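You operate a simulated robot arm through the tools that you are given. There is no shell and no other tool.

You are at the controls of a simulated robot arm. One attempt, no reset.

JOB
Put things in order on the top of the green bench. At the end: the yellow wire end stands on top of the blue manual; the sample bottle stands where the orange beacon stood; the orange beacon stands where the yellow wire end stood; the silver blue-tipped fibre holder stands on top of the black sanding block; whatever was shut is shut again. Leave all else as you found it, and nothing knocked over.

The check looks at the end state, three seconds after you hand in, the way a careful person would. Anything else that was tipped, shoved, dropped, spilled or broken makes it a failure.

ROBOT AND FRAMES
A 6-joint arm with a two-finger gripper, fixed in place. Base frame: the origin is on the floor under the middle of its stand, x ahead of it, y to its left, z up; the work surface is at about z = 0.85. Readings come in m, rad, newtons and seconds.
With the tool pointing down near the work surface it reaches from about 0.14 to 0.68 m from the base axis. Its first joint turns from -1.152 to 1.152 rad. Payload 2.45 kg.
The tool frame sits at the grasp point between the pads (the TCP): z along the fingers, y along the line on which they close. The tips reach 0.03 m beyond it. The gripper opens to 0.106 m; its body begins 0.079 m behind the TCP.
Orientation is that of the tool frame in the base frame, as [roll, pitch, yaw] about the fixed x, y, z axes, in that order (R = Rz(yaw) Ry(pitch) Rx(roll)). With the fingers straight down and closing along the base's y, the tool's x points along the base's -x, its y along +y and its z along -z.

CONTROLS
- The arm moves only by the tool play_rows. Its argument "motion" is a list of rows, each a list of 3 entries, a list of its own where there are three numbers: the shift along the base's x, y, z in units of 100 mm (1.0 is 100 mm), then the turn, a rotation vector about the base's x, y, z in units of 120 degrees (1.0 is 120 degrees), then the opening, from 0 (shut) to 1 (fully open). In form: [[[x, y, z], [rx, ry, rz], claw], ...]. A call has 1 to 20 rows; each row is the pose to reach, as a shift and turn from the pose commanded when the call began. A call with a number of a shift or a turn outside -1 to 1 is refused whole. Each row takes 0.2 s and may step no farther than 0.05 m and 0.15 rad from the row before; otherwise, or with a gripper value out of range, the whole call is refused. Where a pose cannot be reached the arm comes as near as it can. A force on the tool above 40 N (or 10 N above the force at the start of the call, whichever is more), or a blocked arm, ends the call early, and 0.2 s more pass. The fingers move at their own pace (about 0.153 m/s each) and stop on an object; they squeeze with about 31 N. The grip force told is the motor's: it shows also when the fingers shut on nothing. Time passes only in rows, and 0.2 s behind the last, so rows that repeat a pose let the fingers close. The reply holds the time, the measured pose of the TCP, the force on the tool along the base axes, the opening and the grip force, in the units named above and with some noise, with the torque about the TCP (base axes, N m) and any sound that the robot's microphone picked up, and new pictures: "views" is both (left out), scene, wrist or none.
- Cameras (640 x 400 px; columns grow to the right, rows downward): "scene" is fixed at [0.0778, 0.4499, 1.3933]; the picture's right is [-0.34, -0.94, 0.00], its down [-0.62, 0.23, -0.75] and it looks along [0.70, -0.26, -0.66] (base axes); focal length 317 px, centre (320, 200). "wrist" rides on the gripper at [0.076, -0.002, -0.106] in the tool frame; the picture's right is [0.02, 1.00, 0.00], its down [-0.78, 0.02, -0.62] and it looks along [-0.62, 0.01, 0.78] (tool axes); focal length 247 px, centre (320, 200). There is no depth. A picture from a camera that has moved, and an enlarged one, comes with that camera's place and axes in the base frame and with its lens.
- zoom(camera, box): a new picture of the part [left, top, right, bottom] of that camera's present view, enlarged. The clock stands still meanwhile.
- hand_in(): hands the job in; it is judged then, once.

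Nothing tells you positions but the pictures and the camera data. Unless the task says otherwise, let go and move clear before handing in.

The tools are called after "Call:" as name(argument=value, ...) on one line, values as JSON. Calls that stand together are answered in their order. play_rows: Moves the arm, as the interface text tells. Its arguments: {"type":"object","properties":{"motion":{"type":"array"},"views":{"type":"string","enum":["both","scene","wrist","none"]}},"required":["motion"]} The other tools are called the same way: zoom (camera, box) takes an enlarged picture of a part of a camera's view; hand_in () hands the job in.

At the start:

```text
time: 0.0
position: [0.4118, 0.1528, 1.1649]
orientation: [-3.142, -0.001, 3.14]
contact_force: [0.0, 1.1, 0.3]
torque: [-0.01, -0.04, 0.03]
opening: 0.1061
grip_force: 0.0
```

scene: 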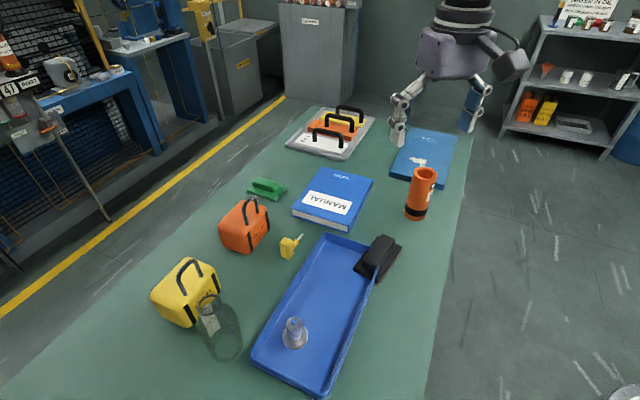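
wrist: 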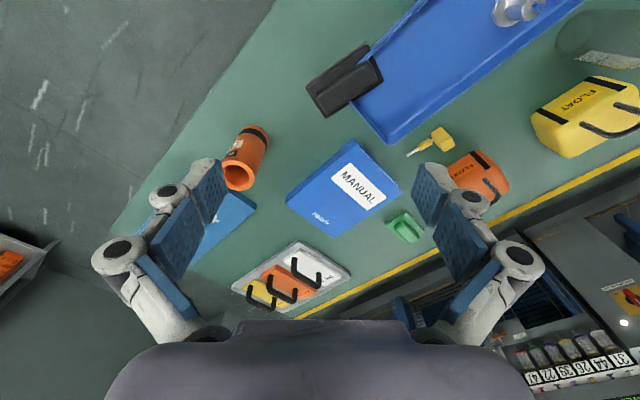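

I see a green bench with a blue manual, an orange beacon, a yellow wire end, a blue tray with something silvery in it, a black block, and cases. I'll zoom in on the parts before moving.

Call:
zoom(camera="scene", box=[220, 220, 420, 400])

Call:
zoom(camera="scene", box=[140, 170, 320, 370])

Call:
zoom(camera="scene", box=[280, 90, 480, 240])

Call:
zoom(camera="wrist", box=[200, 0, 640, 280])

```text
2.22 times, centred on (320, 310) of scene
camera zoom: at [0.0778, 0.4499, 1.3933], right [-0.34, -0.94, 0.0], down [-0.62, 0.23, -0.75], along [0.7, -0.26, -0.66], focal length 704 px, centre (320, -44)
```

zoom: 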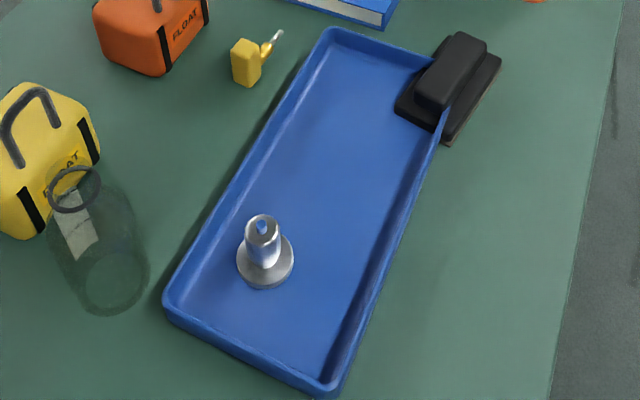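

```text
2.00 times, centred on (230, 270) of scene
camera zoom: at [0.0778, 0.4499, 1.3933], right [-0.34, -0.94, 0.0], down [-0.62, 0.23, -0.75], along [0.7, -0.26, -0.66], focal length 634 px, centre (500, 60)
```

zoom: 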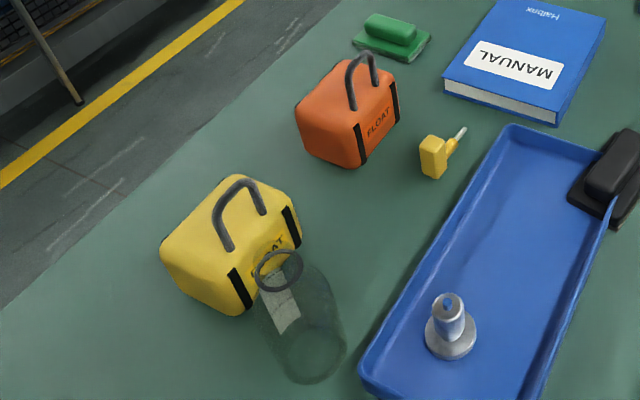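

```text
2.67 times, centred on (380, 165) of scene
camera zoom: at [0.0778, 0.4499, 1.3933], right [-0.34, -0.94, 0.0], down [-0.62, 0.23, -0.75], along [0.7, -0.26, -0.66], focal length 845 px, centre (160, 293)
```

zoom: 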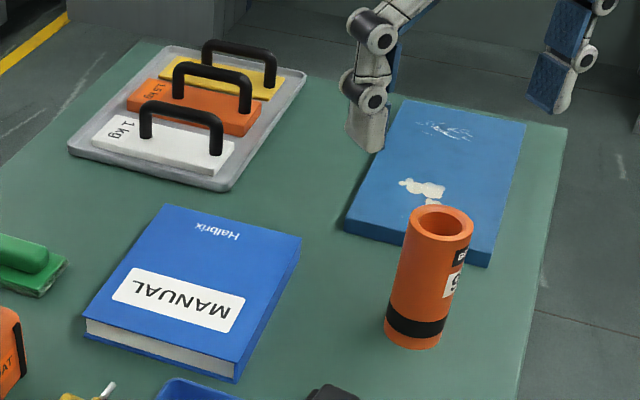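

```text
1.43 times, centred on (420, 140) of wrist
camera zoom: at [0.3345, 0.1508, 1.2726], right [-0.02, 1.0, 0.0], down [0.78, 0.02, 0.62], along [0.62, 0.01, -0.78], focal length 353 px, centre (177, 286)
```

zoom: 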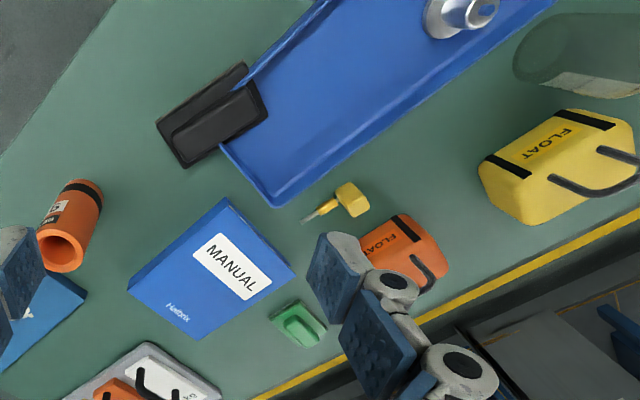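

I'm looking closer at the black block, the wire end, the fibre holder and the bottle to see their shapes and whether anything covers them.

Call:
zoom(camera="scene", box=[340, 225, 420, 290])

Call:
zoom(camera="scene", box=[262, 300, 332, 360])

Call:
zoom(camera="scene", box=[180, 280, 260, 370])

Call:
zoom(camera="scene", box=[260, 220, 320, 270])

Call:
zoom(camera="wrist", box=[300, 30, 400, 130])

Call:
zoom(camera="wrist", box=[390, 110, 470, 170])

```text
6.15 times, centred on (380, 258) of scene
camera zoom: at [0.0778, 0.4499, 1.3933], right [-0.34, -0.94, 0.0], down [-0.62, 0.23, -0.75], along [0.7, -0.26, -0.66], focal length 1950 px, centre (-49, -154)
```

zoom: 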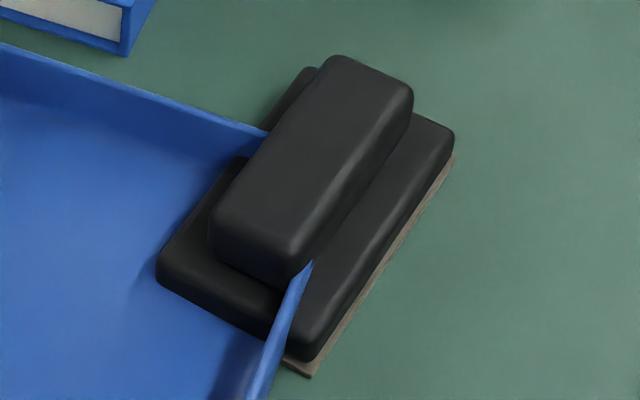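

```text
6.67 times, centred on (297, 330) of scene
camera zoom: at [0.0778, 0.4499, 1.3933], right [-0.34, -0.94, 0.0], down [-0.62, 0.23, -0.75], along [0.7, -0.26, -0.66], focal length 2112 px, centre (473, -667)
```

zoom: 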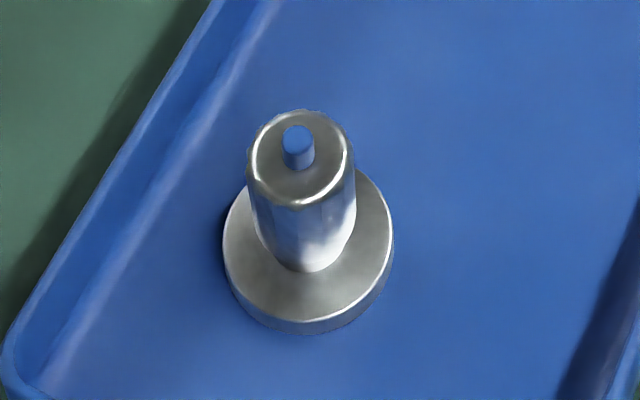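

```text
4.44 times, centred on (220, 325) of scene
camera zoom: at [0.0778, 0.4499, 1.3933], right [-0.34, -0.94, 0.0], down [-0.62, 0.23, -0.75], along [0.7, -0.26, -0.66], focal length 1408 px, centre (764, -356)
```

zoom: 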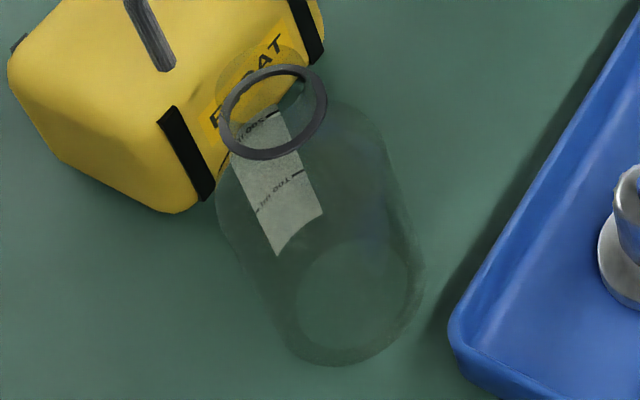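

```text
8.00 times, centred on (290, 245) of scene
camera zoom: at [0.0778, 0.4499, 1.3933], right [-0.34, -0.94, 0.0], down [-0.62, 0.23, -0.75], along [0.7, -0.26, -0.66], focal length 2535 px, centre (560, -160)
```

zoom: 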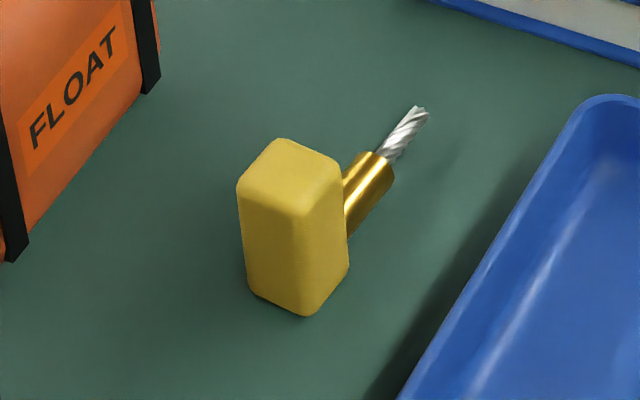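

```text
4.00 times, centred on (350, 80) of wrist
camera zoom: at [0.3345, 0.1508, 1.2726], right [-0.02, 1.0, 0.0], down [0.78, 0.02, 0.62], along [0.62, 0.01, -0.78], focal length 988 px, centre (200, 680)
```

zoom: 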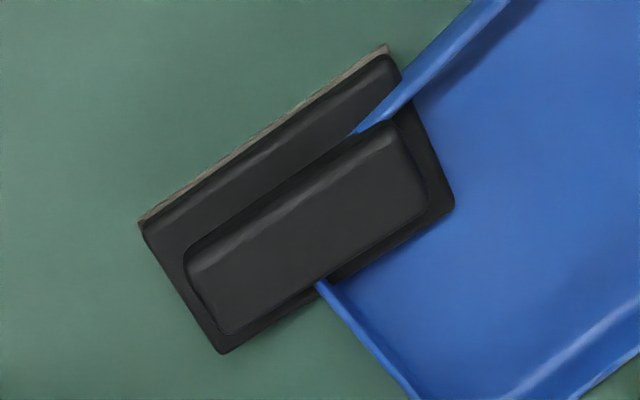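

```text
6.67 times, centred on (430, 140) of wrist
camera zoom: at [0.3345, 0.1508, 1.2726], right [-0.02, 1.0, 0.0], down [0.78, 0.02, 0.62], along [0.62, 0.01, -0.78], focal length 1646 px, centre (-413, 600)
```

zoom: 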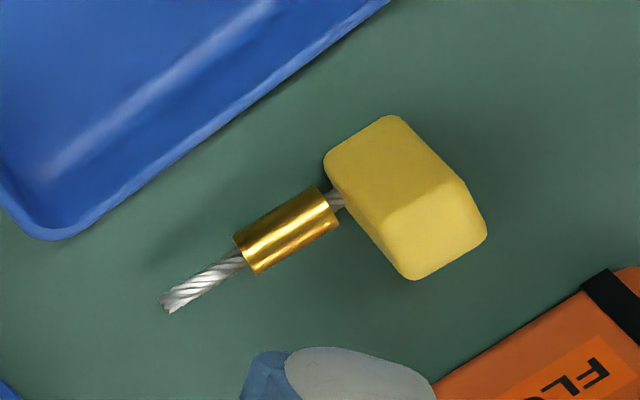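

The wire end is a small upright yellow block at about (0.51, 0.365), with a brass ferrule sticking out sideways. The fibre holder stands in the tray near (0.33, 0.40), and the bottle is near (0.35, 0.515). I'll fly the hand above the wire end for a closer look.

Call:
play_rows(motion=[[[0.14, 0.16, -0.15], [0, 0, -0.068], 1], [[0.28, 0.33, -0.3], [0, 0, -0.136], 1], [[0.42, 0.5, -0.45], [0, 0, -0.204], 1], [[0.56, 0.67, -0.6], [0, 0, -0.272], 0.8], [[0.7, 0.84, -0.7], [0, 0, -0.34], 0.6], [[0.84, 1.0, -0.8], [0, 0, -0.408], 0.5], [[0.84, 1.0, -0.8], [0, 0, -0.408], 0.5]])

```text
time: 1.6
position: [0.4967, 0.2525, 1.0855]
orientation: [3.141, -0.001, 2.285]
contact_force: [0.5, 0.0, -0.6]
torque: [0.04, -0.02, 0.0]
opening: 0.0528
grip_force: 0.1
camera wrist: at [0.4443, 0.3093, 1.1918], right [0.74, 0.67, 0.0], down [0.53, -0.58, 0.62], along [0.42, -0.46, -0.78], focal length 247 px, centre (320, 200)
```

scene: 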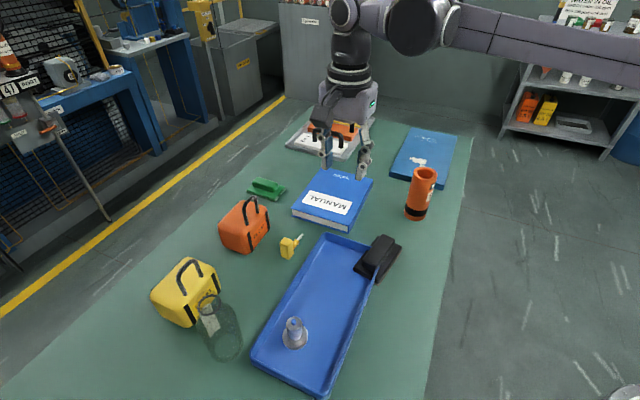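
wrist: 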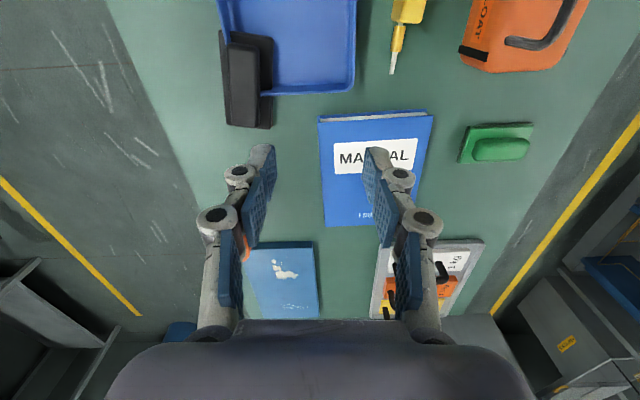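

The wire end lies ahead and the manual's near edge is at about (0.565, 0.275), with its top near z = 0.885. Next I'll go closer over the wire end.

Call:
play_rows(motion=[[[0.04, 0.3, -0.25], [0, 0, 0], 0.5], [[0.08, 0.6, -0.5], [0, 0, 0], 0.5], [[0.12, 0.9, -0.75], [0, 0, 0], 0.5], [[0.14, 1.0, -1.0], [0, 0, 0], 0.5], [[0.14, 1.0, -1.0], [0, 0, 0], 0.5]])

```text
time: 2.8
position: [0.5106, 0.3531, 0.9849]
orientation: [3.142, 0.0, 2.287]
contact_force: [0.9, -0.4, -0.3]
torque: [0.01, -0.01, 0.0]
opening: 0.0529
grip_force: 0.1
camera wrist: at [0.459, 0.4093, 1.0931], right [0.74, 0.67, 0.0], down [0.53, -0.58, 0.62], along [0.42, -0.46, -0.78], focal length 247 px, centre (320, 200)
```

scene: 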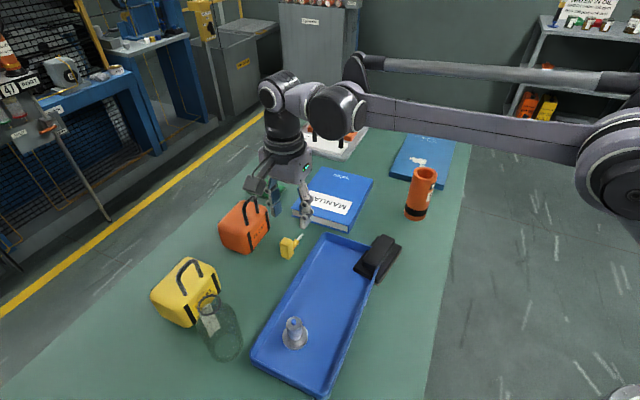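
wrist: 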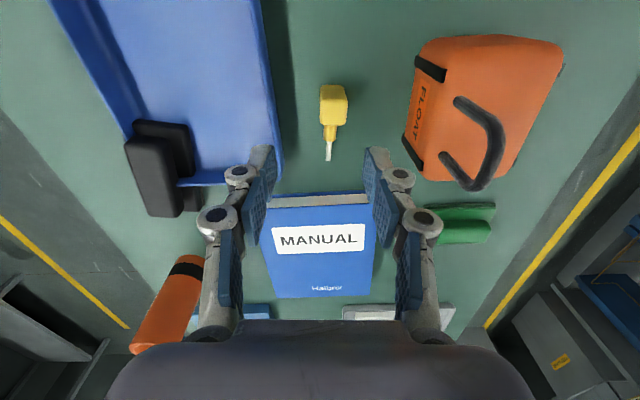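

The hand hovers near the wire end, so I'm zooming in to fix its place and angle.

Call:
zoom(camera="wrist", box=[290, 70, 390, 170])

Call:
zoom(camera="scene", box=[210, 140, 340, 270])

```text
4.00 times, centred on (340, 120) of wrist
camera zoom: at [0.459, 0.4093, 1.0931], right [0.74, 0.67, 0.0], down [0.53, -0.58, 0.62], along [0.42, -0.46, -0.78], focal length 988 px, centre (240, 520)
```

zoom: 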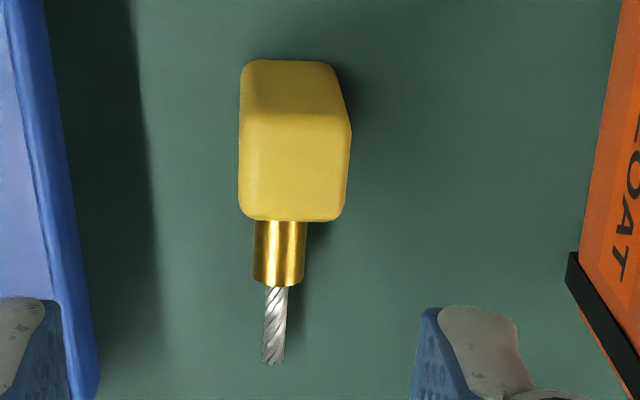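

```text
3.08 times, centred on (275, 205) of scene
camera zoom: at [0.0778, 0.4499, 1.3933], right [-0.34, -0.94, 0.0], down [-0.62, 0.23, -0.75], along [0.7, -0.26, -0.66], focal length 975 px, centre (458, 185)
```

zoom: 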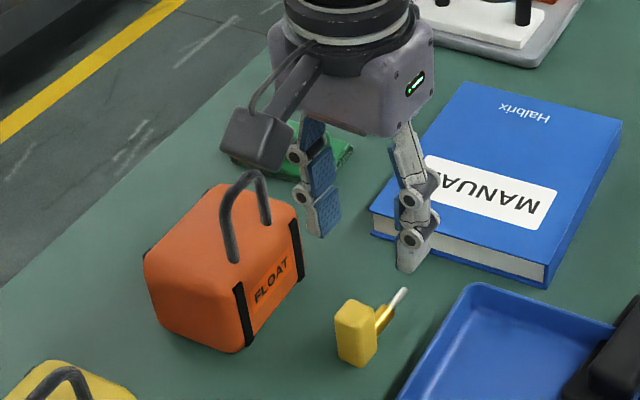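

The block is about 2 cm square and 4 cm tall at (0.513, 0.365), with the ferrule in line with my hand. I'll move directly above it, narrow the fingers and check before the last part of the descent.

Call:
play_rows(motion=[[[0.03, 0.12, 0], [0, 0, 0], 0.42], [[0.03, 0.12, -0.2], [0, 0, 0], 0.42], [[0.03, 0.12, -0.4], [0, 0, 0], 0.42], [[0.03, 0.12, -0.58], [0, 0, 0], 0.42], [[0.03, 0.12, -0.58], [0, 0, 0], 0.42]])

Call:
zoom(camera="scene", box=[210, 140, 340, 270])

```text
time: 4.0
position: [0.5121, 0.3637, 0.9284]
orientation: [3.141, -0.002, 2.288]
contact_force: [-0.1, -0.8, -0.2]
torque: [-0.02, 0.0, 0.03]
opening: 0.0444
grip_force: 0.1
camera wrist: at [0.4606, 0.4208, 1.0339], right [0.74, 0.67, 0.0], down [0.53, -0.58, 0.62], along [0.42, -0.46, -0.78], focal length 247 px, centre (320, 200)
```

scene: 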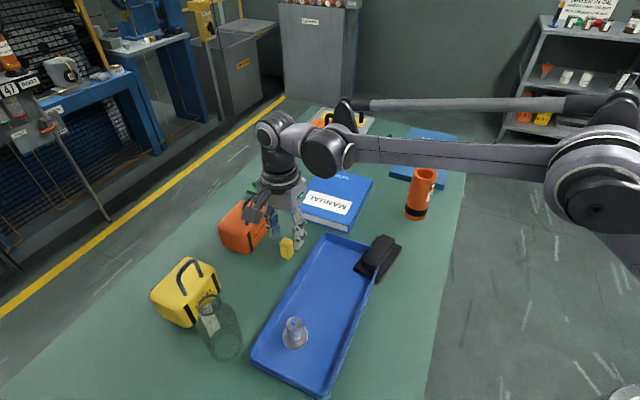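
wrist: 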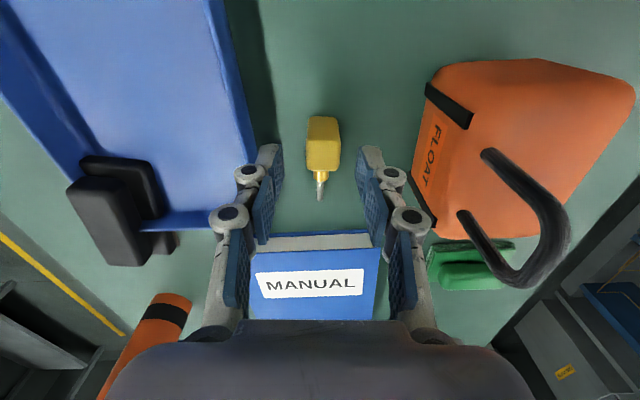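

```text
3.08 times, centred on (275, 205) of scene
camera zoom: at [0.0778, 0.4499, 1.3933], right [-0.34, -0.94, 0.0], down [-0.62, 0.23, -0.75], along [0.7, -0.26, -0.66], focal length 975 px, centre (458, 185)
```

zoom: 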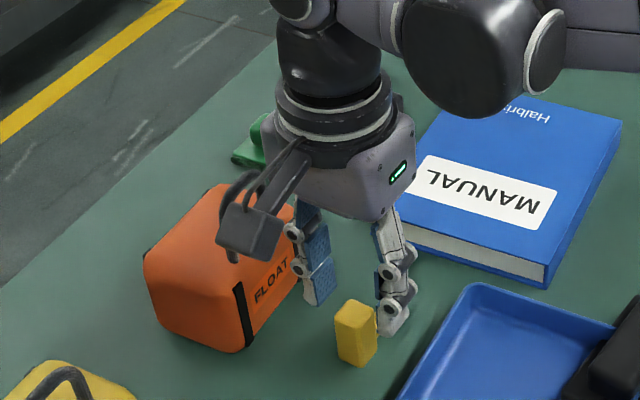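

The block sits between the fingers with clear space to the case and tray. Now I'll descend and close on it.

Call:
play_rows(motion=[[[0.0, 0.01, -0.15], [0, 0, 0], 0.42], [[0.0, 0.01, -0.3], [0, 0, 0], 0.42], [[0.0, 0.01, -0.42], [0, 0, 0], 0.42], [[0.0, 0.01, -0.42], [0, 0, 0], 0.42], [[0.0, 0.01, -0.42], [0, 0, 0], 0.1], [[0.0, 0.01, -0.42], [0, 0, 0], 0.0], [[0.0, 0.01, -0.42], [0, 0, 0], 0.0]])

Call:
zoom(camera="scene", box=[210, 140, 340, 270])

```text
time: 5.6
position: [0.514, 0.365, 0.8872]
orientation: [3.141, -0.001, 2.289]
contact_force: [0.2, -0.6, 0.9]
torque: [-0.01, -0.01, 0.0]
opening: 0.0207
grip_force: 31.1
camera wrist: at [0.4619, 0.4218, 0.993], right [0.74, 0.67, 0.0], down [0.53, -0.58, 0.62], along [0.42, -0.46, -0.78], focal length 247 px, centre (320, 200)
```

scene: 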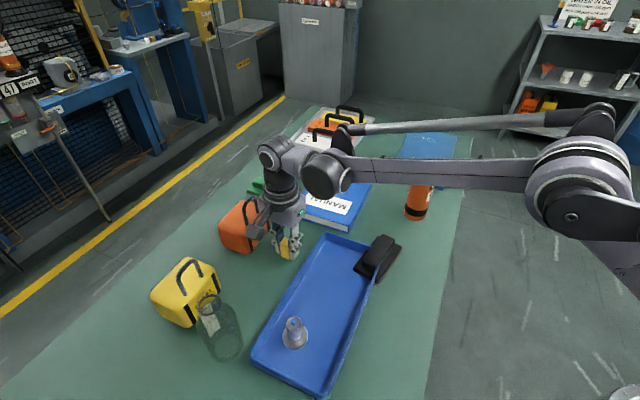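
wrist: 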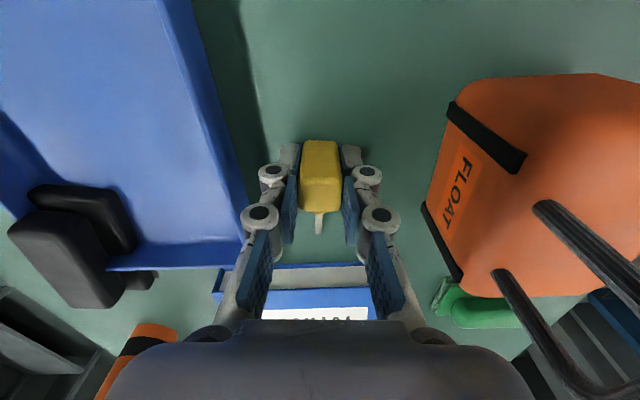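

```text
3.08 times, centred on (275, 205) of scene
camera zoom: at [0.0779, 0.4499, 1.3933], right [-0.34, -0.94, 0.0], down [-0.62, 0.23, -0.75], along [0.7, -0.26, -0.66], focal length 975 px, centre (458, 185)
```

zoom: 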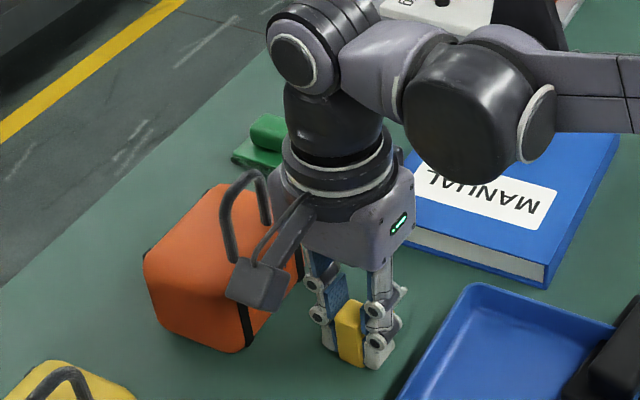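

The grip holds at 20.7 mm on the yellow block. I'll lift it straight up and start moving toward the manual.

Call:
play_rows(motion=[[[0, 0, 0.2], [0, 0, 0], 0.0], [[0, 0, 0.5], [0, 0, 0], 0.0], [[0, 0, 0.85], [0, 0, 0], 0.0], [[0.15, -0.22, 0.95], [0, 0, 0], 0.0], [[0.35, -0.5, 0.95], [0, 0, 0], 0.0], [[0.55, -0.8, 0.95], [0, 0, 0], 0.0], [[0.67, -0.97, 0.95], [0, 0, 0], 0.0], [[0.67, -0.97, 0.95], [0, 0, 0], 0.0]])

```text
time: 7.4
position: [0.5777, 0.2676, 0.983]
orientation: [3.141, 0.0, 2.288]
contact_force: [0.6, -0.3, -0.3]
torque: [0.01, 0.01, 0.0]
opening: 0.0
grip_force: 28.3
camera wrist: at [0.5267, 0.3248, 1.09], right [0.74, 0.67, 0.0], down [0.53, -0.58, 0.62], along [0.42, -0.46, -0.78], focal length 247 px, centre (320, 200)
```

scene: 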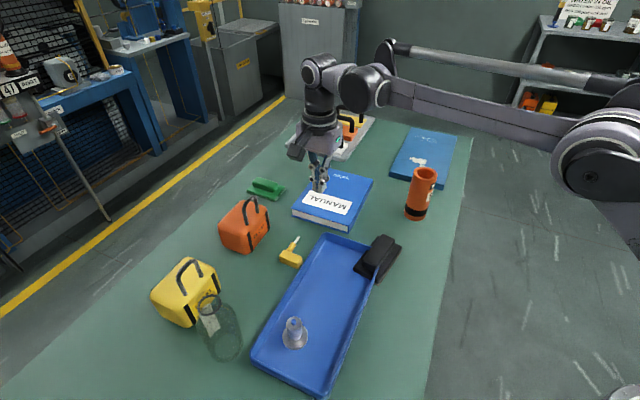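
wrist: 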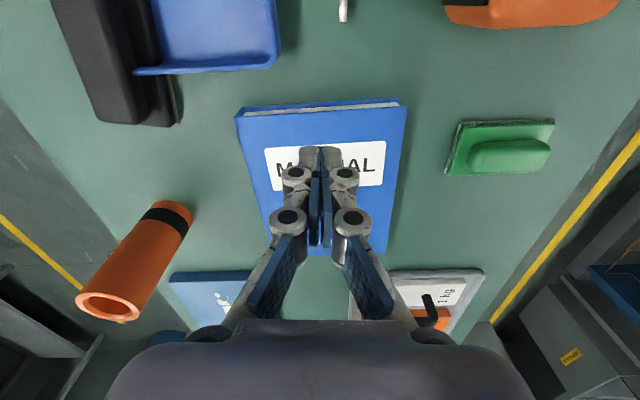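

The block slipped out of the fingers during the lift, and the hand is now empty. I'll check how the wire end lies now.

Call:
zoom(camera="scene", box=[260, 220, 320, 270])

Call:
zoom(camera="scene", box=[270, 40, 380, 230])

```text
8.00 times, centred on (290, 245) of scene
camera zoom: at [0.0779, 0.4499, 1.3933], right [-0.34, -0.94, 0.0], down [-0.62, 0.23, -0.75], along [0.7, -0.26, -0.66], focal length 2535 px, centre (560, -160)
```

zoom: 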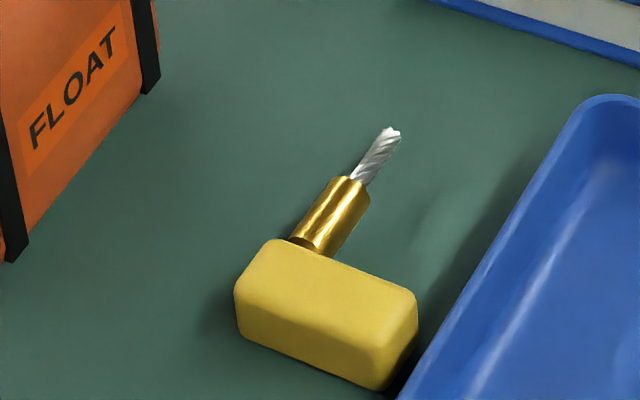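

```text
2.11 times, centred on (325, 135) of scene
camera zoom: at [0.0779, 0.4499, 1.3933], right [-0.34, -0.94, 0.0], down [-0.62, 0.23, -0.75], along [0.7, -0.26, -0.66], focal length 667 px, centre (310, 337)
```

zoom: 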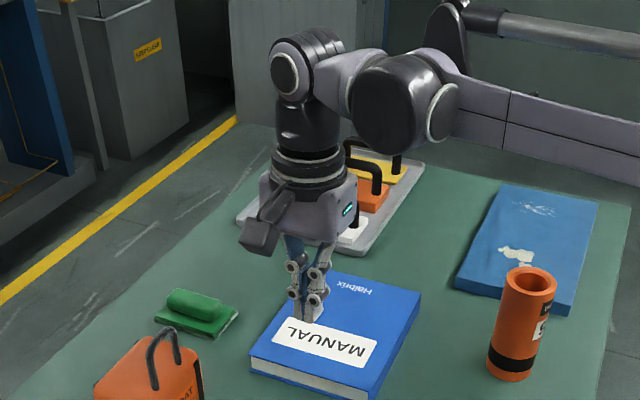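

The wire end tipped onto its side toward the tray, with its top end now pointing at the tray and the ferrule still aligned. I'll hover back over it to study it, then plan a grasp that lets me stand it upright again.

Call:
play_rows(motion=[[[-0.2, 0.24, 0.1], [0, 0, 0], 0.2], [[-0.45, 0.5, 0.15], [0, 0, 0], 0.5], [[-0.7, 0.8, 0.15], [0, 0, 0], 0.5], [[-0.9, 0.96, 0.15], [0, 0, 0], 0.5], [[-0.9, 0.96, 0.15], [0, 0, 0], 0.5]])

Call:
zoom(camera="wrist", box=[270, 70, 390, 170])

Call:
zoom(camera="scene", box=[210, 140, 340, 270])

```text
time: 8.6
position: [0.4889, 0.367, 0.9952]
orientation: [-3.141, -0.001, 2.289]
contact_force: [-0.2, -1.1, 0.6]
torque: [0.0, 0.0, 0.0]
opening: 0.0531
grip_force: 0.0
camera wrist: at [0.4362, 0.4238, 1.1026], right [0.74, 0.67, 0.0], down [0.53, -0.58, 0.62], along [0.42, -0.46, -0.78], focal length 247 px, centre (320, 200)
```

scene: 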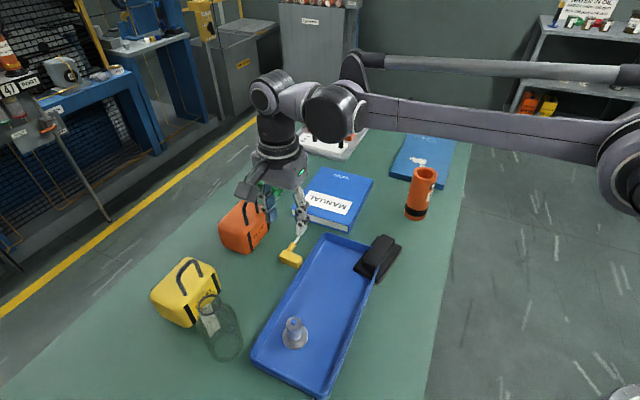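
wrist: 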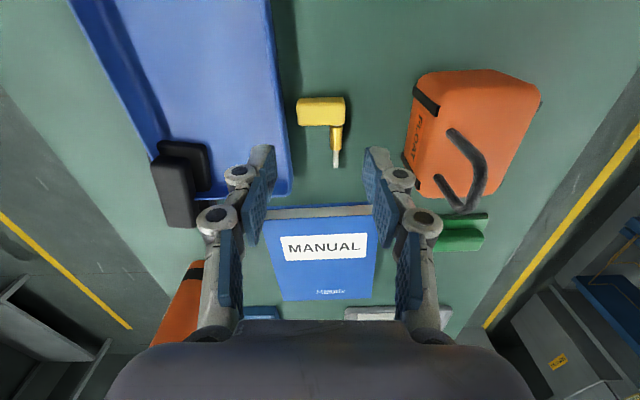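

```text
4.00 times, centred on (330, 120) of wrist
camera zoom: at [0.4362, 0.4238, 1.1026], right [0.74, 0.67, 0.0], down [0.53, -0.58, 0.62], along [0.42, -0.46, -0.78], focal length 988 px, centre (280, 520)
```

zoom: 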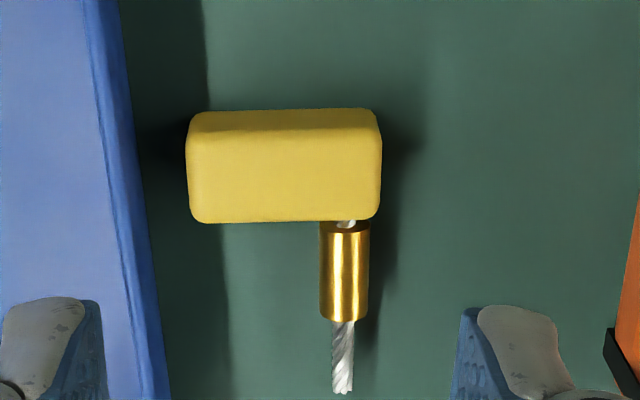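

```text
3.08 times, centred on (275, 205) of scene
camera zoom: at [0.0778, 0.4499, 1.3933], right [-0.34, -0.94, 0.0], down [-0.62, 0.23, -0.75], along [0.7, -0.26, -0.66], focal length 975 px, centre (458, 185)
```

zoom: 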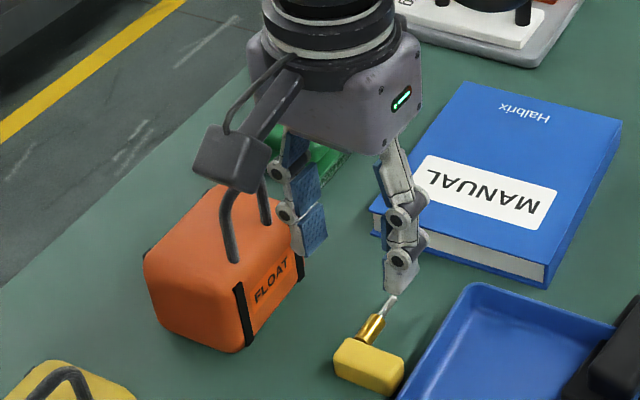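

The block lies at about (0.491, 0.364) with its top end 1 cm from the tray rim and the ferrule near its bottom end. To stand it up I need to grip across the ferrule direction and tip the tool about 90° in total. I'll test in free air whether the arm can reach such a tilted and rolled pose.

Call:
play_rows(motion=[[[0, 0, 0.3], [0, 0, -0.068], 0.5], [[0, -0.05, 0.6], [0, 0, -0.136], 0.5], [[0, -0.1, 0.95], [0, 0, -0.204], 0.5], [[0.02, -0.2, 0.95], [0, 0, -0.272], 0.5], [[0.03, -0.3, 0.95], [0, 0, -0.34], 0.5], [[0.04, -0.4, 0.95], [0, 0, -0.408], 0.5], [[0.05, -0.5, 0.95], [0, 0, -0.476], 0.5], [[0.06, -0.6, 0.95], [0, 0, -0.544], 0.5], [[0.07, -0.7, 0.95], [0, 0, -0.612], 0.5], [[0.08, -0.8, 0.95], [0, 0, -0.68], 0.5], [[0.09, -0.85, 0.95], [0, 0, -0.748], 0.5], [[0.1, -0.85, 0.95], [0, 0, -0.816], 0.5], [[0.1, -0.85, 0.95], [0, 0, -0.883], 0.5], [[0.1, -0.85, 0.95], [0, 0, -0.883], 0.5]])

```text
time: 11.6
position: [0.5006, 0.2778, 1.0901]
orientation: [-3.138, -0.001, 0.635]
contact_force: [0.8, 0.0, 0.4]
torque: [-0.02, 0.0, -0.01]
opening: 0.053
grip_force: 0.0
out of reach, approached as far as the arm can: row 12, 13, 14
camera wrist: at [0.5612, 0.3226, 1.1973], right [0.61, -0.79, 0.0], down [-0.62, -0.48, 0.62], along [-0.49, -0.38, -0.78], focal length 247 px, centre (320, 200)
```

scene: 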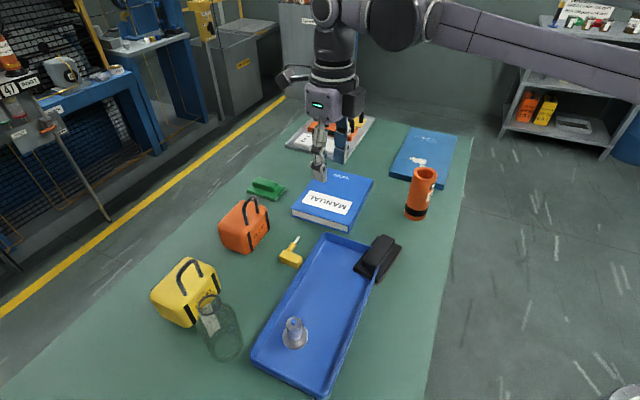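
wrist: 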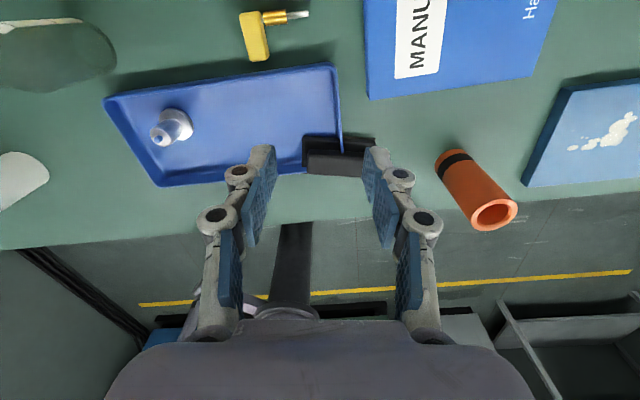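

The roll stops about 7° short of a half turn in this direction. I'll rotate back the other way toward the grasp orientation and then test the opposite roll limit.

Call:
play_rows(motion=[[[0, 0, 0], [0, 0, 0.07], 0.5], [[0, 0, 0], [0, 0, 0.14], 0.5], [[0, 0, 0], [0, 0, 0.21], 0.5], [[0, 0, 0], [0, 0, 0.28], 0.5], [[0, 0, 0], [0, 0, 0.35], 0.5], [[0, 0, 0], [0, 0, 0.42], 0.5], [[0, 0, 0], [0, 0, 0.49], 0.5], [[0, 0, 0], [0, 0, 0.56], 0.5], [[0, 0, 0], [0, 0, 0.63], 0.5], [[0, 0, 0], [0, 0, 0.7], 0.5], [[0, 0, 0], [0, 0, 0.77], 0.5], [[0, 0, 0], [0, 0, 0.84], 0.5], [[0, 0, 0], [0, 0, 0.91], 0.5], [[0, 0, 0], [0, 0, 0.98], 0.5]], views="none")

Call:
play_rows(motion=[[[0, 0, 0], [0, 0, 0.07], 0.5], [[0, 0, 0], [0, 0, 0.14], 0.5], [[0, 0, 0], [0, 0, 0.21], 0.5], [[0, 0, 0], [0, 0, 0.28], 0.5], [[0, 0, 0], [0, 0, 0.35], 0.5], [[0, 0, 0], [0, 0, 0.42], 0.5], [[0, 0, 0], [0, 0, 0.49], 0.5], [[0, 0, 0], [0, 0, 0.56], 0.5], [[0, 0, 0], [0, 0, 0.63], 0.5], [[0, 0, 0], [0, 0, 0.7], 0.5], [[0, 0, 0], [0, 0, 0.77], 0.5], [[0, 0, 0], [0, 0, 0.84], 0.5], [[0, 0, 0], [0, 0, 0.91], 0.5], [[0, 0, 0], [0, 0, 0.98], 0.5]], views="none")

Call:
play_rows(motion=[[[0, 0, 0], [0, 0, 0.07], 0.5], [[0, 0, 0], [0, 0, 0.14], 0.5], [[0, 0, 0], [0, 0, 0.21], 0.5], [[0, 0, 0], [0, 0, 0.28], 0.5], [[0, 0, 0], [0, 0, 0.35], 0.5], [[0, 0, 0], [0, 0, 0.42], 0.5], [[0, 0, 0], [0, 0, 0.49], 0.5], [[0, 0, 0], [0, 0, 0.56], 0.5], [[0, 0, 0], [0, 0, 0.63], 0.5], [[0, 0, 0], [0, 0, 0.7], 0.5], [[0, 0, 0], [0, 0, 0.77], 0.5], [[0, 0, 0], [0, 0, 0.84], 0.5], [[0, 0, 0], [0, 0, 0.91], 0.5], [[0, 0, 0], [0, 0, 0.98], 0.5]])

```text
time: 14.6
position: [0.5005, 0.2766, 1.0908]
orientation: [-3.137, 0.001, 2.692]
contact_force: [-0.4, 0.3, 0.2]
torque: [0.0, 0.0, 0.02]
opening: 0.0532
grip_force: 0.1
```

```text
time: 17.6
position: [0.5002, 0.2769, 1.0915]
orientation: [-3.138, 0.0, -1.54]
contact_force: [0.1, 0.6, -0.4]
torque: [0.03, -0.04, 0.04]
opening: 0.0532
grip_force: 0.0
```

```text
time: 20.6
position: [0.492, 0.2882, 1.09]
orientation: [3.139, 0.0, 0.401]
contact_force: [-0.1, 0.0, -0.6]
torque: [0.0, -0.01, 0.02]
opening: 0.0532
grip_force: 0.1
out of reach, approached as far as the arm can: row 14
camera wrist: at [0.5623, 0.3204, 1.1969], right [0.41, -0.91, 0.0], down [-0.71, -0.32, 0.62], along [-0.57, -0.26, -0.78], focal length 247 px, centre (320, 200)
```

scene: 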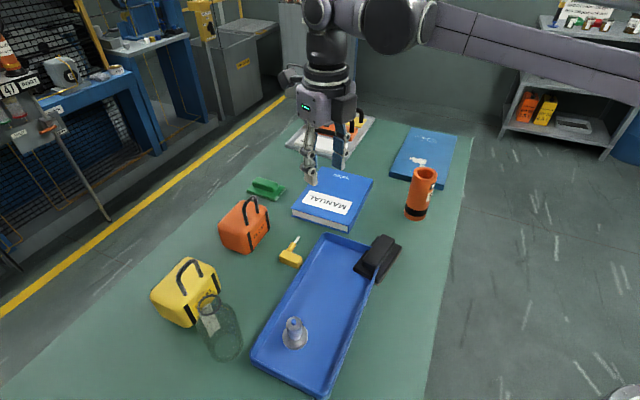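
wrist: 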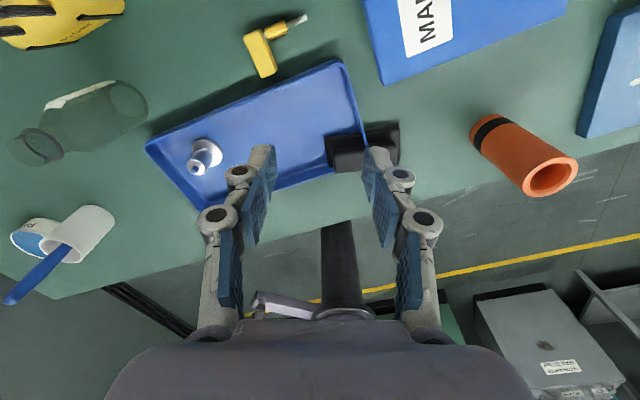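

The roll limit is about ±173° on both sides, so the final tilted pose needs its pointing direction offset sideways from the radial line. I'll test that exact pose in the air above the manual.

Call:
play_rows(motion=[[[0.2, -0.13, 0], [0, 0, -0.05], 0.5], [[0.45, -0.27, -0.1], [0, 0, -0.1], 0.5], [[0.7, -0.4, -0.2], [0, 0, -0.14], 0.5], [[0.88, -0.53, -0.2], [0, 0, -0.175], 0.5], [[0.88, -0.53, -0.2], [0, 0, -0.175], 0.5]], views="none")

Call:
play_rows(motion=[[[0, 0, 0], [0.0024, -0.0676, 0], 0.5], [[0, 0, 0], [0.0047, -0.1353, 0], 0.5], [[0, 0, 0], [0.0071, -0.2029, 0], 0.5], [[0, 0, 0], [0.0095, -0.2705, 0], 0.5], [[0, 0, 0], [0.0119, -0.3381, 0], 0.5], [[0, 0, 0], [0.0142, -0.4058, 0], 0.5], [[0, 0, 0], [0.0166, -0.4734, 0], 0.5], [[0, 0, 0], [0.019, -0.541, 0], 0.5], [[0, 0, 0], [0.019, -0.541, 0], 0.5]])

```text
time: 21.8
position: [0.5799, 0.238, 1.0709]
orientation: [3.141, -0.001, 0.031]
contact_force: [0.4, 0.2, -0.3]
torque: [-0.03, 0.02, 0.0]
opening: 0.053
grip_force: 0.1
```

```text
time: 23.8
position: [0.5813, 0.2363, 1.0705]
orientation: [-3.138, -1.135, 0.031]
contact_force: [0.1, -0.1, -0.5]
torque: [0.03, 0.01, 0.03]
opening: 0.0531
grip_force: 0.0
camera wrist: at [0.5159, 0.2361, 1.1851], right [0.04, -1.0, 0.02], down [-0.89, -0.05, -0.45], along [0.45, 0.0, -0.89], focal length 247 px, centre (320, 200)
```

scene: 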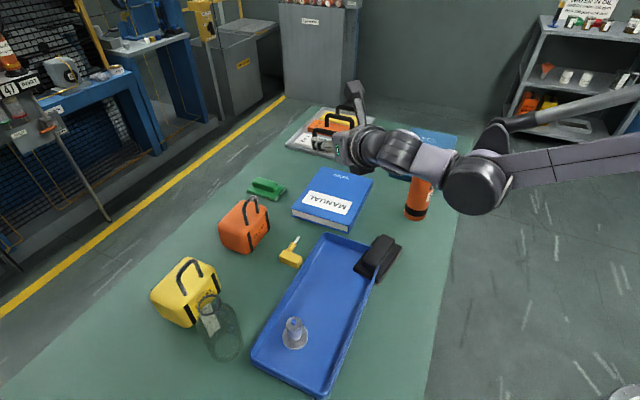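
wrist: 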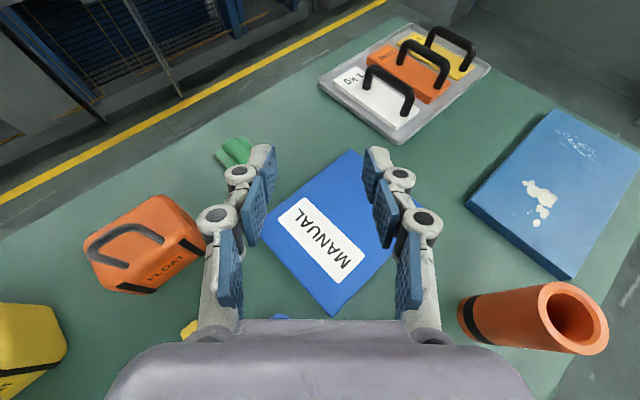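

The tilted pose is reachable. I'll check the gripper's profile from the side for finger width and clearances.

Call:
zoom(camera="scene", box=[290, 70, 530, 220])

Call:
zoom(camera="scene", box=[295, 110, 385, 180])

```text
2.67 times, centred on (410, 145) of scene
camera zoom: at [0.0778, 0.4499, 1.3933], right [-0.34, -0.94, 0.0], down [-0.62, 0.23, -0.75], along [0.7, -0.26, -0.66], focal length 845 px, centre (80, 347)
```

zoom: 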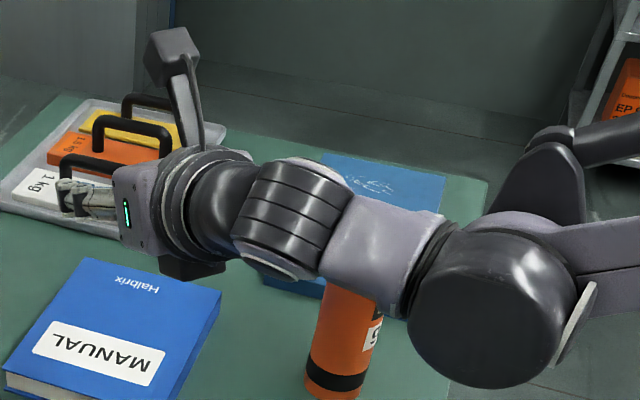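

```text
5.71 times, centred on (340, 145) of scene
camera zoom: at [0.0778, 0.4499, 1.3933], right [-0.34, -0.94, 0.0], down [-0.62, 0.23, -0.75], along [0.7, -0.26, -0.66], focal length 1811 px, centre (206, 514)
```

zoom: 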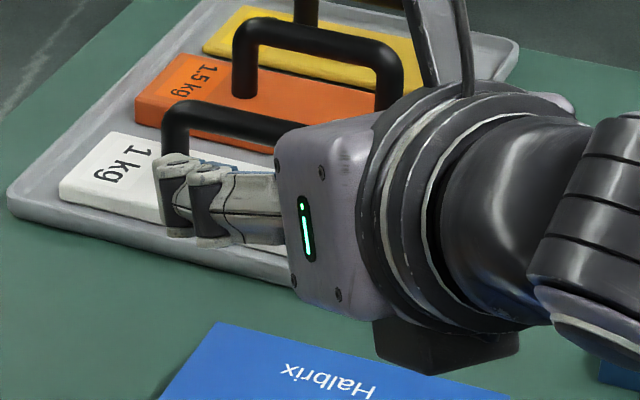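

The tilt pose works with clearance. Now I'll return to upright and rotate back toward the grasp orientation over the fallen wire end.

Call:
play_rows(motion=[[[0, 0, 0.05], [-0.0024, 0.0676, 0], 0.5], [[0, 0, 0.1], [-0.0047, 0.1353, 0], 0.5], [[0, 0, 0.15], [-0.0071, 0.2029, 0], 0.5], [[0, 0, 0.2], [-0.0095, 0.2705, 0], 0.5], [[0, 0, 0.2], [-0.0119, 0.3381, 0], 0.5], [[0, 0, 0.2], [-0.0142, 0.4058, 0], 0.5], [[0, 0, 0.2], [-0.0166, 0.4734, 0], 0.5], [[0, 0, 0.2], [-0.019, 0.541, 0], 0.5]], views="none")

Call:
play_rows(motion=[[[-0.05, 0.05, 0], [0, 0, -0.07], 0.5], [[-0.12, 0.12, 0], [0, 0, -0.14], 0.5], [[-0.19, 0.2, 0], [0, 0, -0.21], 0.5], [[-0.26, 0.27, 0], [0, 0, -0.28], 0.5], [[-0.33, 0.35, 0], [0, 0, -0.35], 0.5], [[-0.4, 0.42, 0], [0, 0, -0.42], 0.5], [[-0.47, 0.5, 0], [0, 0, -0.49], 0.5], [[-0.54, 0.57, 0], [0, 0, -0.56], 0.5], [[-0.61, 0.65, 0], [0, 0, -0.63], 0.5], [[-0.68, 0.72, 0], [0, 0, -0.7], 0.5], [[-0.75, 0.8, 0], [0, 0, -0.77], 0.5], [[-0.82, 0.87, 0], [0, 0, -0.84], 0.5], [[-0.89, 0.94, 0], [0, 0, -0.91], 0.5], [[-0.89, 0.94, 0], [0, 0, -0.98], 0.5]], views="none")

```text
time: 25.6
position: [0.581, 0.2371, 1.0905]
orientation: [3.14, 0.002, 0.033]
contact_force: [0.5, 0.3, -0.4]
torque: [0.0, 0.03, -0.02]
opening: 0.0531
grip_force: 0.0
```

```text
time: 28.6
position: [0.4918, 0.3299, 1.0904]
orientation: [3.14, 0.0, -2.024]
contact_force: [-0.2, -1.1, 0.9]
torque: [-0.02, -0.02, 0.0]
opening: 0.0532
grip_force: 0.1
```

I'll finish the turn and come down to hover over the fallen block.

Call:
play_rows(motion=[[[-0.05, 0.07, -0.25], [0, 0, -0.06], 0.5], [[-0.1, 0.14, -0.5], [0, 0, -0.12], 0.5], [[-0.145, 0.215, -0.75], [0, 0, -0.1795], 0.5], [[-0.145, 0.215, -0.95], [0, 0, -0.1795], 0.5], [[-0.145, 0.215, -0.95], [0, 0, -0.1795], 0.5]])

Call:
zoom(camera="wrist", box=[260, 80, 400, 190])

```text
time: 29.8
position: [0.4768, 0.3543, 0.9947]
orientation: [3.139, -0.001, -2.396]
contact_force: [0.9, -0.1, -0.5]
torque: [-0.01, 0.01, -0.02]
opening: 0.0531
grip_force: 0.0
camera wrist: at [0.4217, 0.3006, 1.1017], right [-0.69, 0.72, 0.0], down [0.56, 0.54, 0.62], along [0.45, 0.43, -0.78], focal length 247 px, centre (320, 200)
```

scene: 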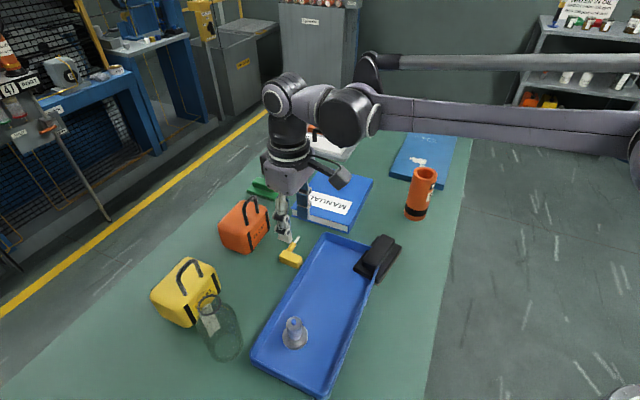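
wrist: 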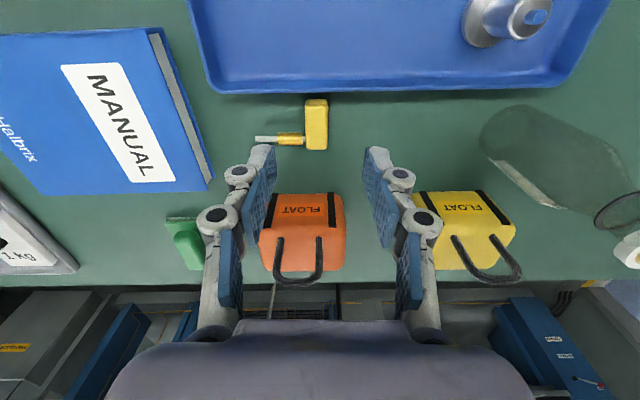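

```text
3.64 times, centred on (330, 135) of wrist
camera zoom: at [0.4217, 0.3006, 1.1017], right [-0.69, 0.72, 0.0], down [0.56, 0.54, 0.62], along [0.45, 0.43, -0.78], focal length 898 px, centre (284, 436)
```

zoom: 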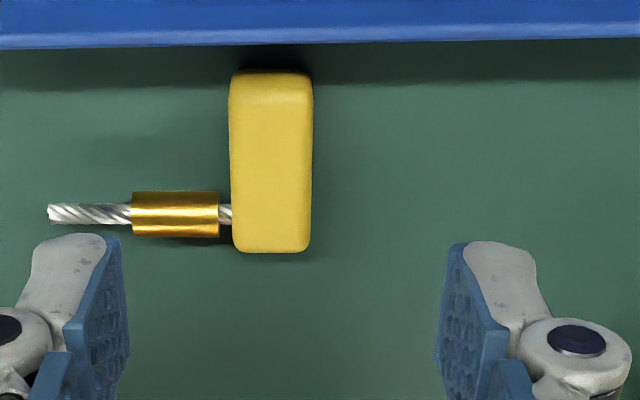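

The block centre is at (0.492, 0.364), about 13 mm from the rim. I'll tilt the tool 20° so it leans over the tray and line up on the block's top half, then approach along the tool axis.

Call:
play_rows(motion=[[[-0.06, -0.06, 0.0], [0.038, -0.041, 0], 0.5], [[-0.12, -0.13, 0.0], [0.076, -0.082, 0], 0.5], [[-0.187, -0.194, -0.05], [0.113, -0.1225, 0], 0.5], [[-0.187, -0.194, -0.355], [0.113, -0.1225, 0], 0.5], [[-0.187, -0.194, -0.355], [0.113, -0.1225, 0], 0.5]])

Call:
zoom(camera="wrist", box=[260, 100, 400, 210])

Call:
zoom(camera="scene", box=[230, 140, 360, 280])

```text
time: 31.0
position: [0.4587, 0.3336, 0.9592]
orientation: [3.14, 0.351, -2.394]
contact_force: [-0.2, -0.2, 0.1]
torque: [0.02, 0.02, -0.01]
opening: 0.0529
grip_force: 0.0
camera wrist: at [0.3803, 0.258, 1.0336], right [-0.69, 0.72, -0.01], down [0.37, 0.37, 0.85], along [0.62, 0.59, -0.52], focal length 247 px, centre (320, 200)
```

scene: 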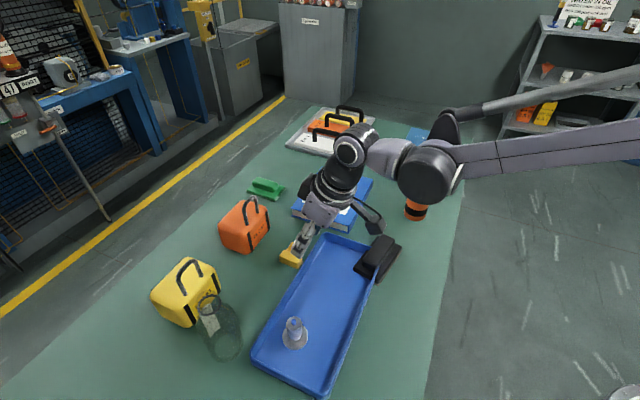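
wrist: 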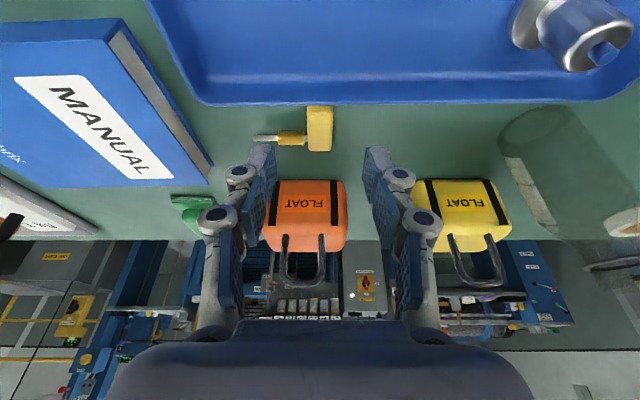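

```text
3.64 times, centred on (330, 155) of wrist
camera zoom: at [0.3803, 0.258, 1.0336], right [-0.69, 0.72, -0.01], down [0.37, 0.37, 0.85], along [0.62, 0.59, -0.52], focal length 898 px, centre (284, 364)
```

zoom: 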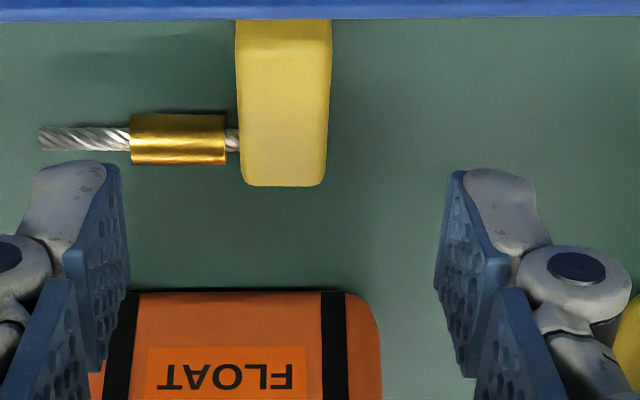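

```text
2.86 times, centred on (295, 210) of scene
camera zoom: at [0.0778, 0.4499, 1.3933], right [-0.34, -0.94, 0.0], down [-0.62, 0.23, -0.75], along [0.7, -0.26, -0.66], focal length 905 px, centre (391, 171)
```

zoom: 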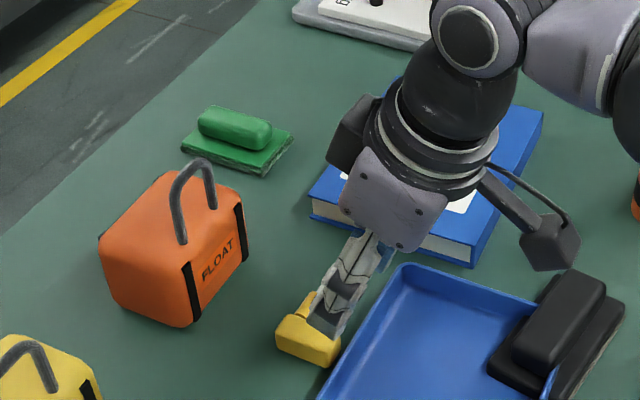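

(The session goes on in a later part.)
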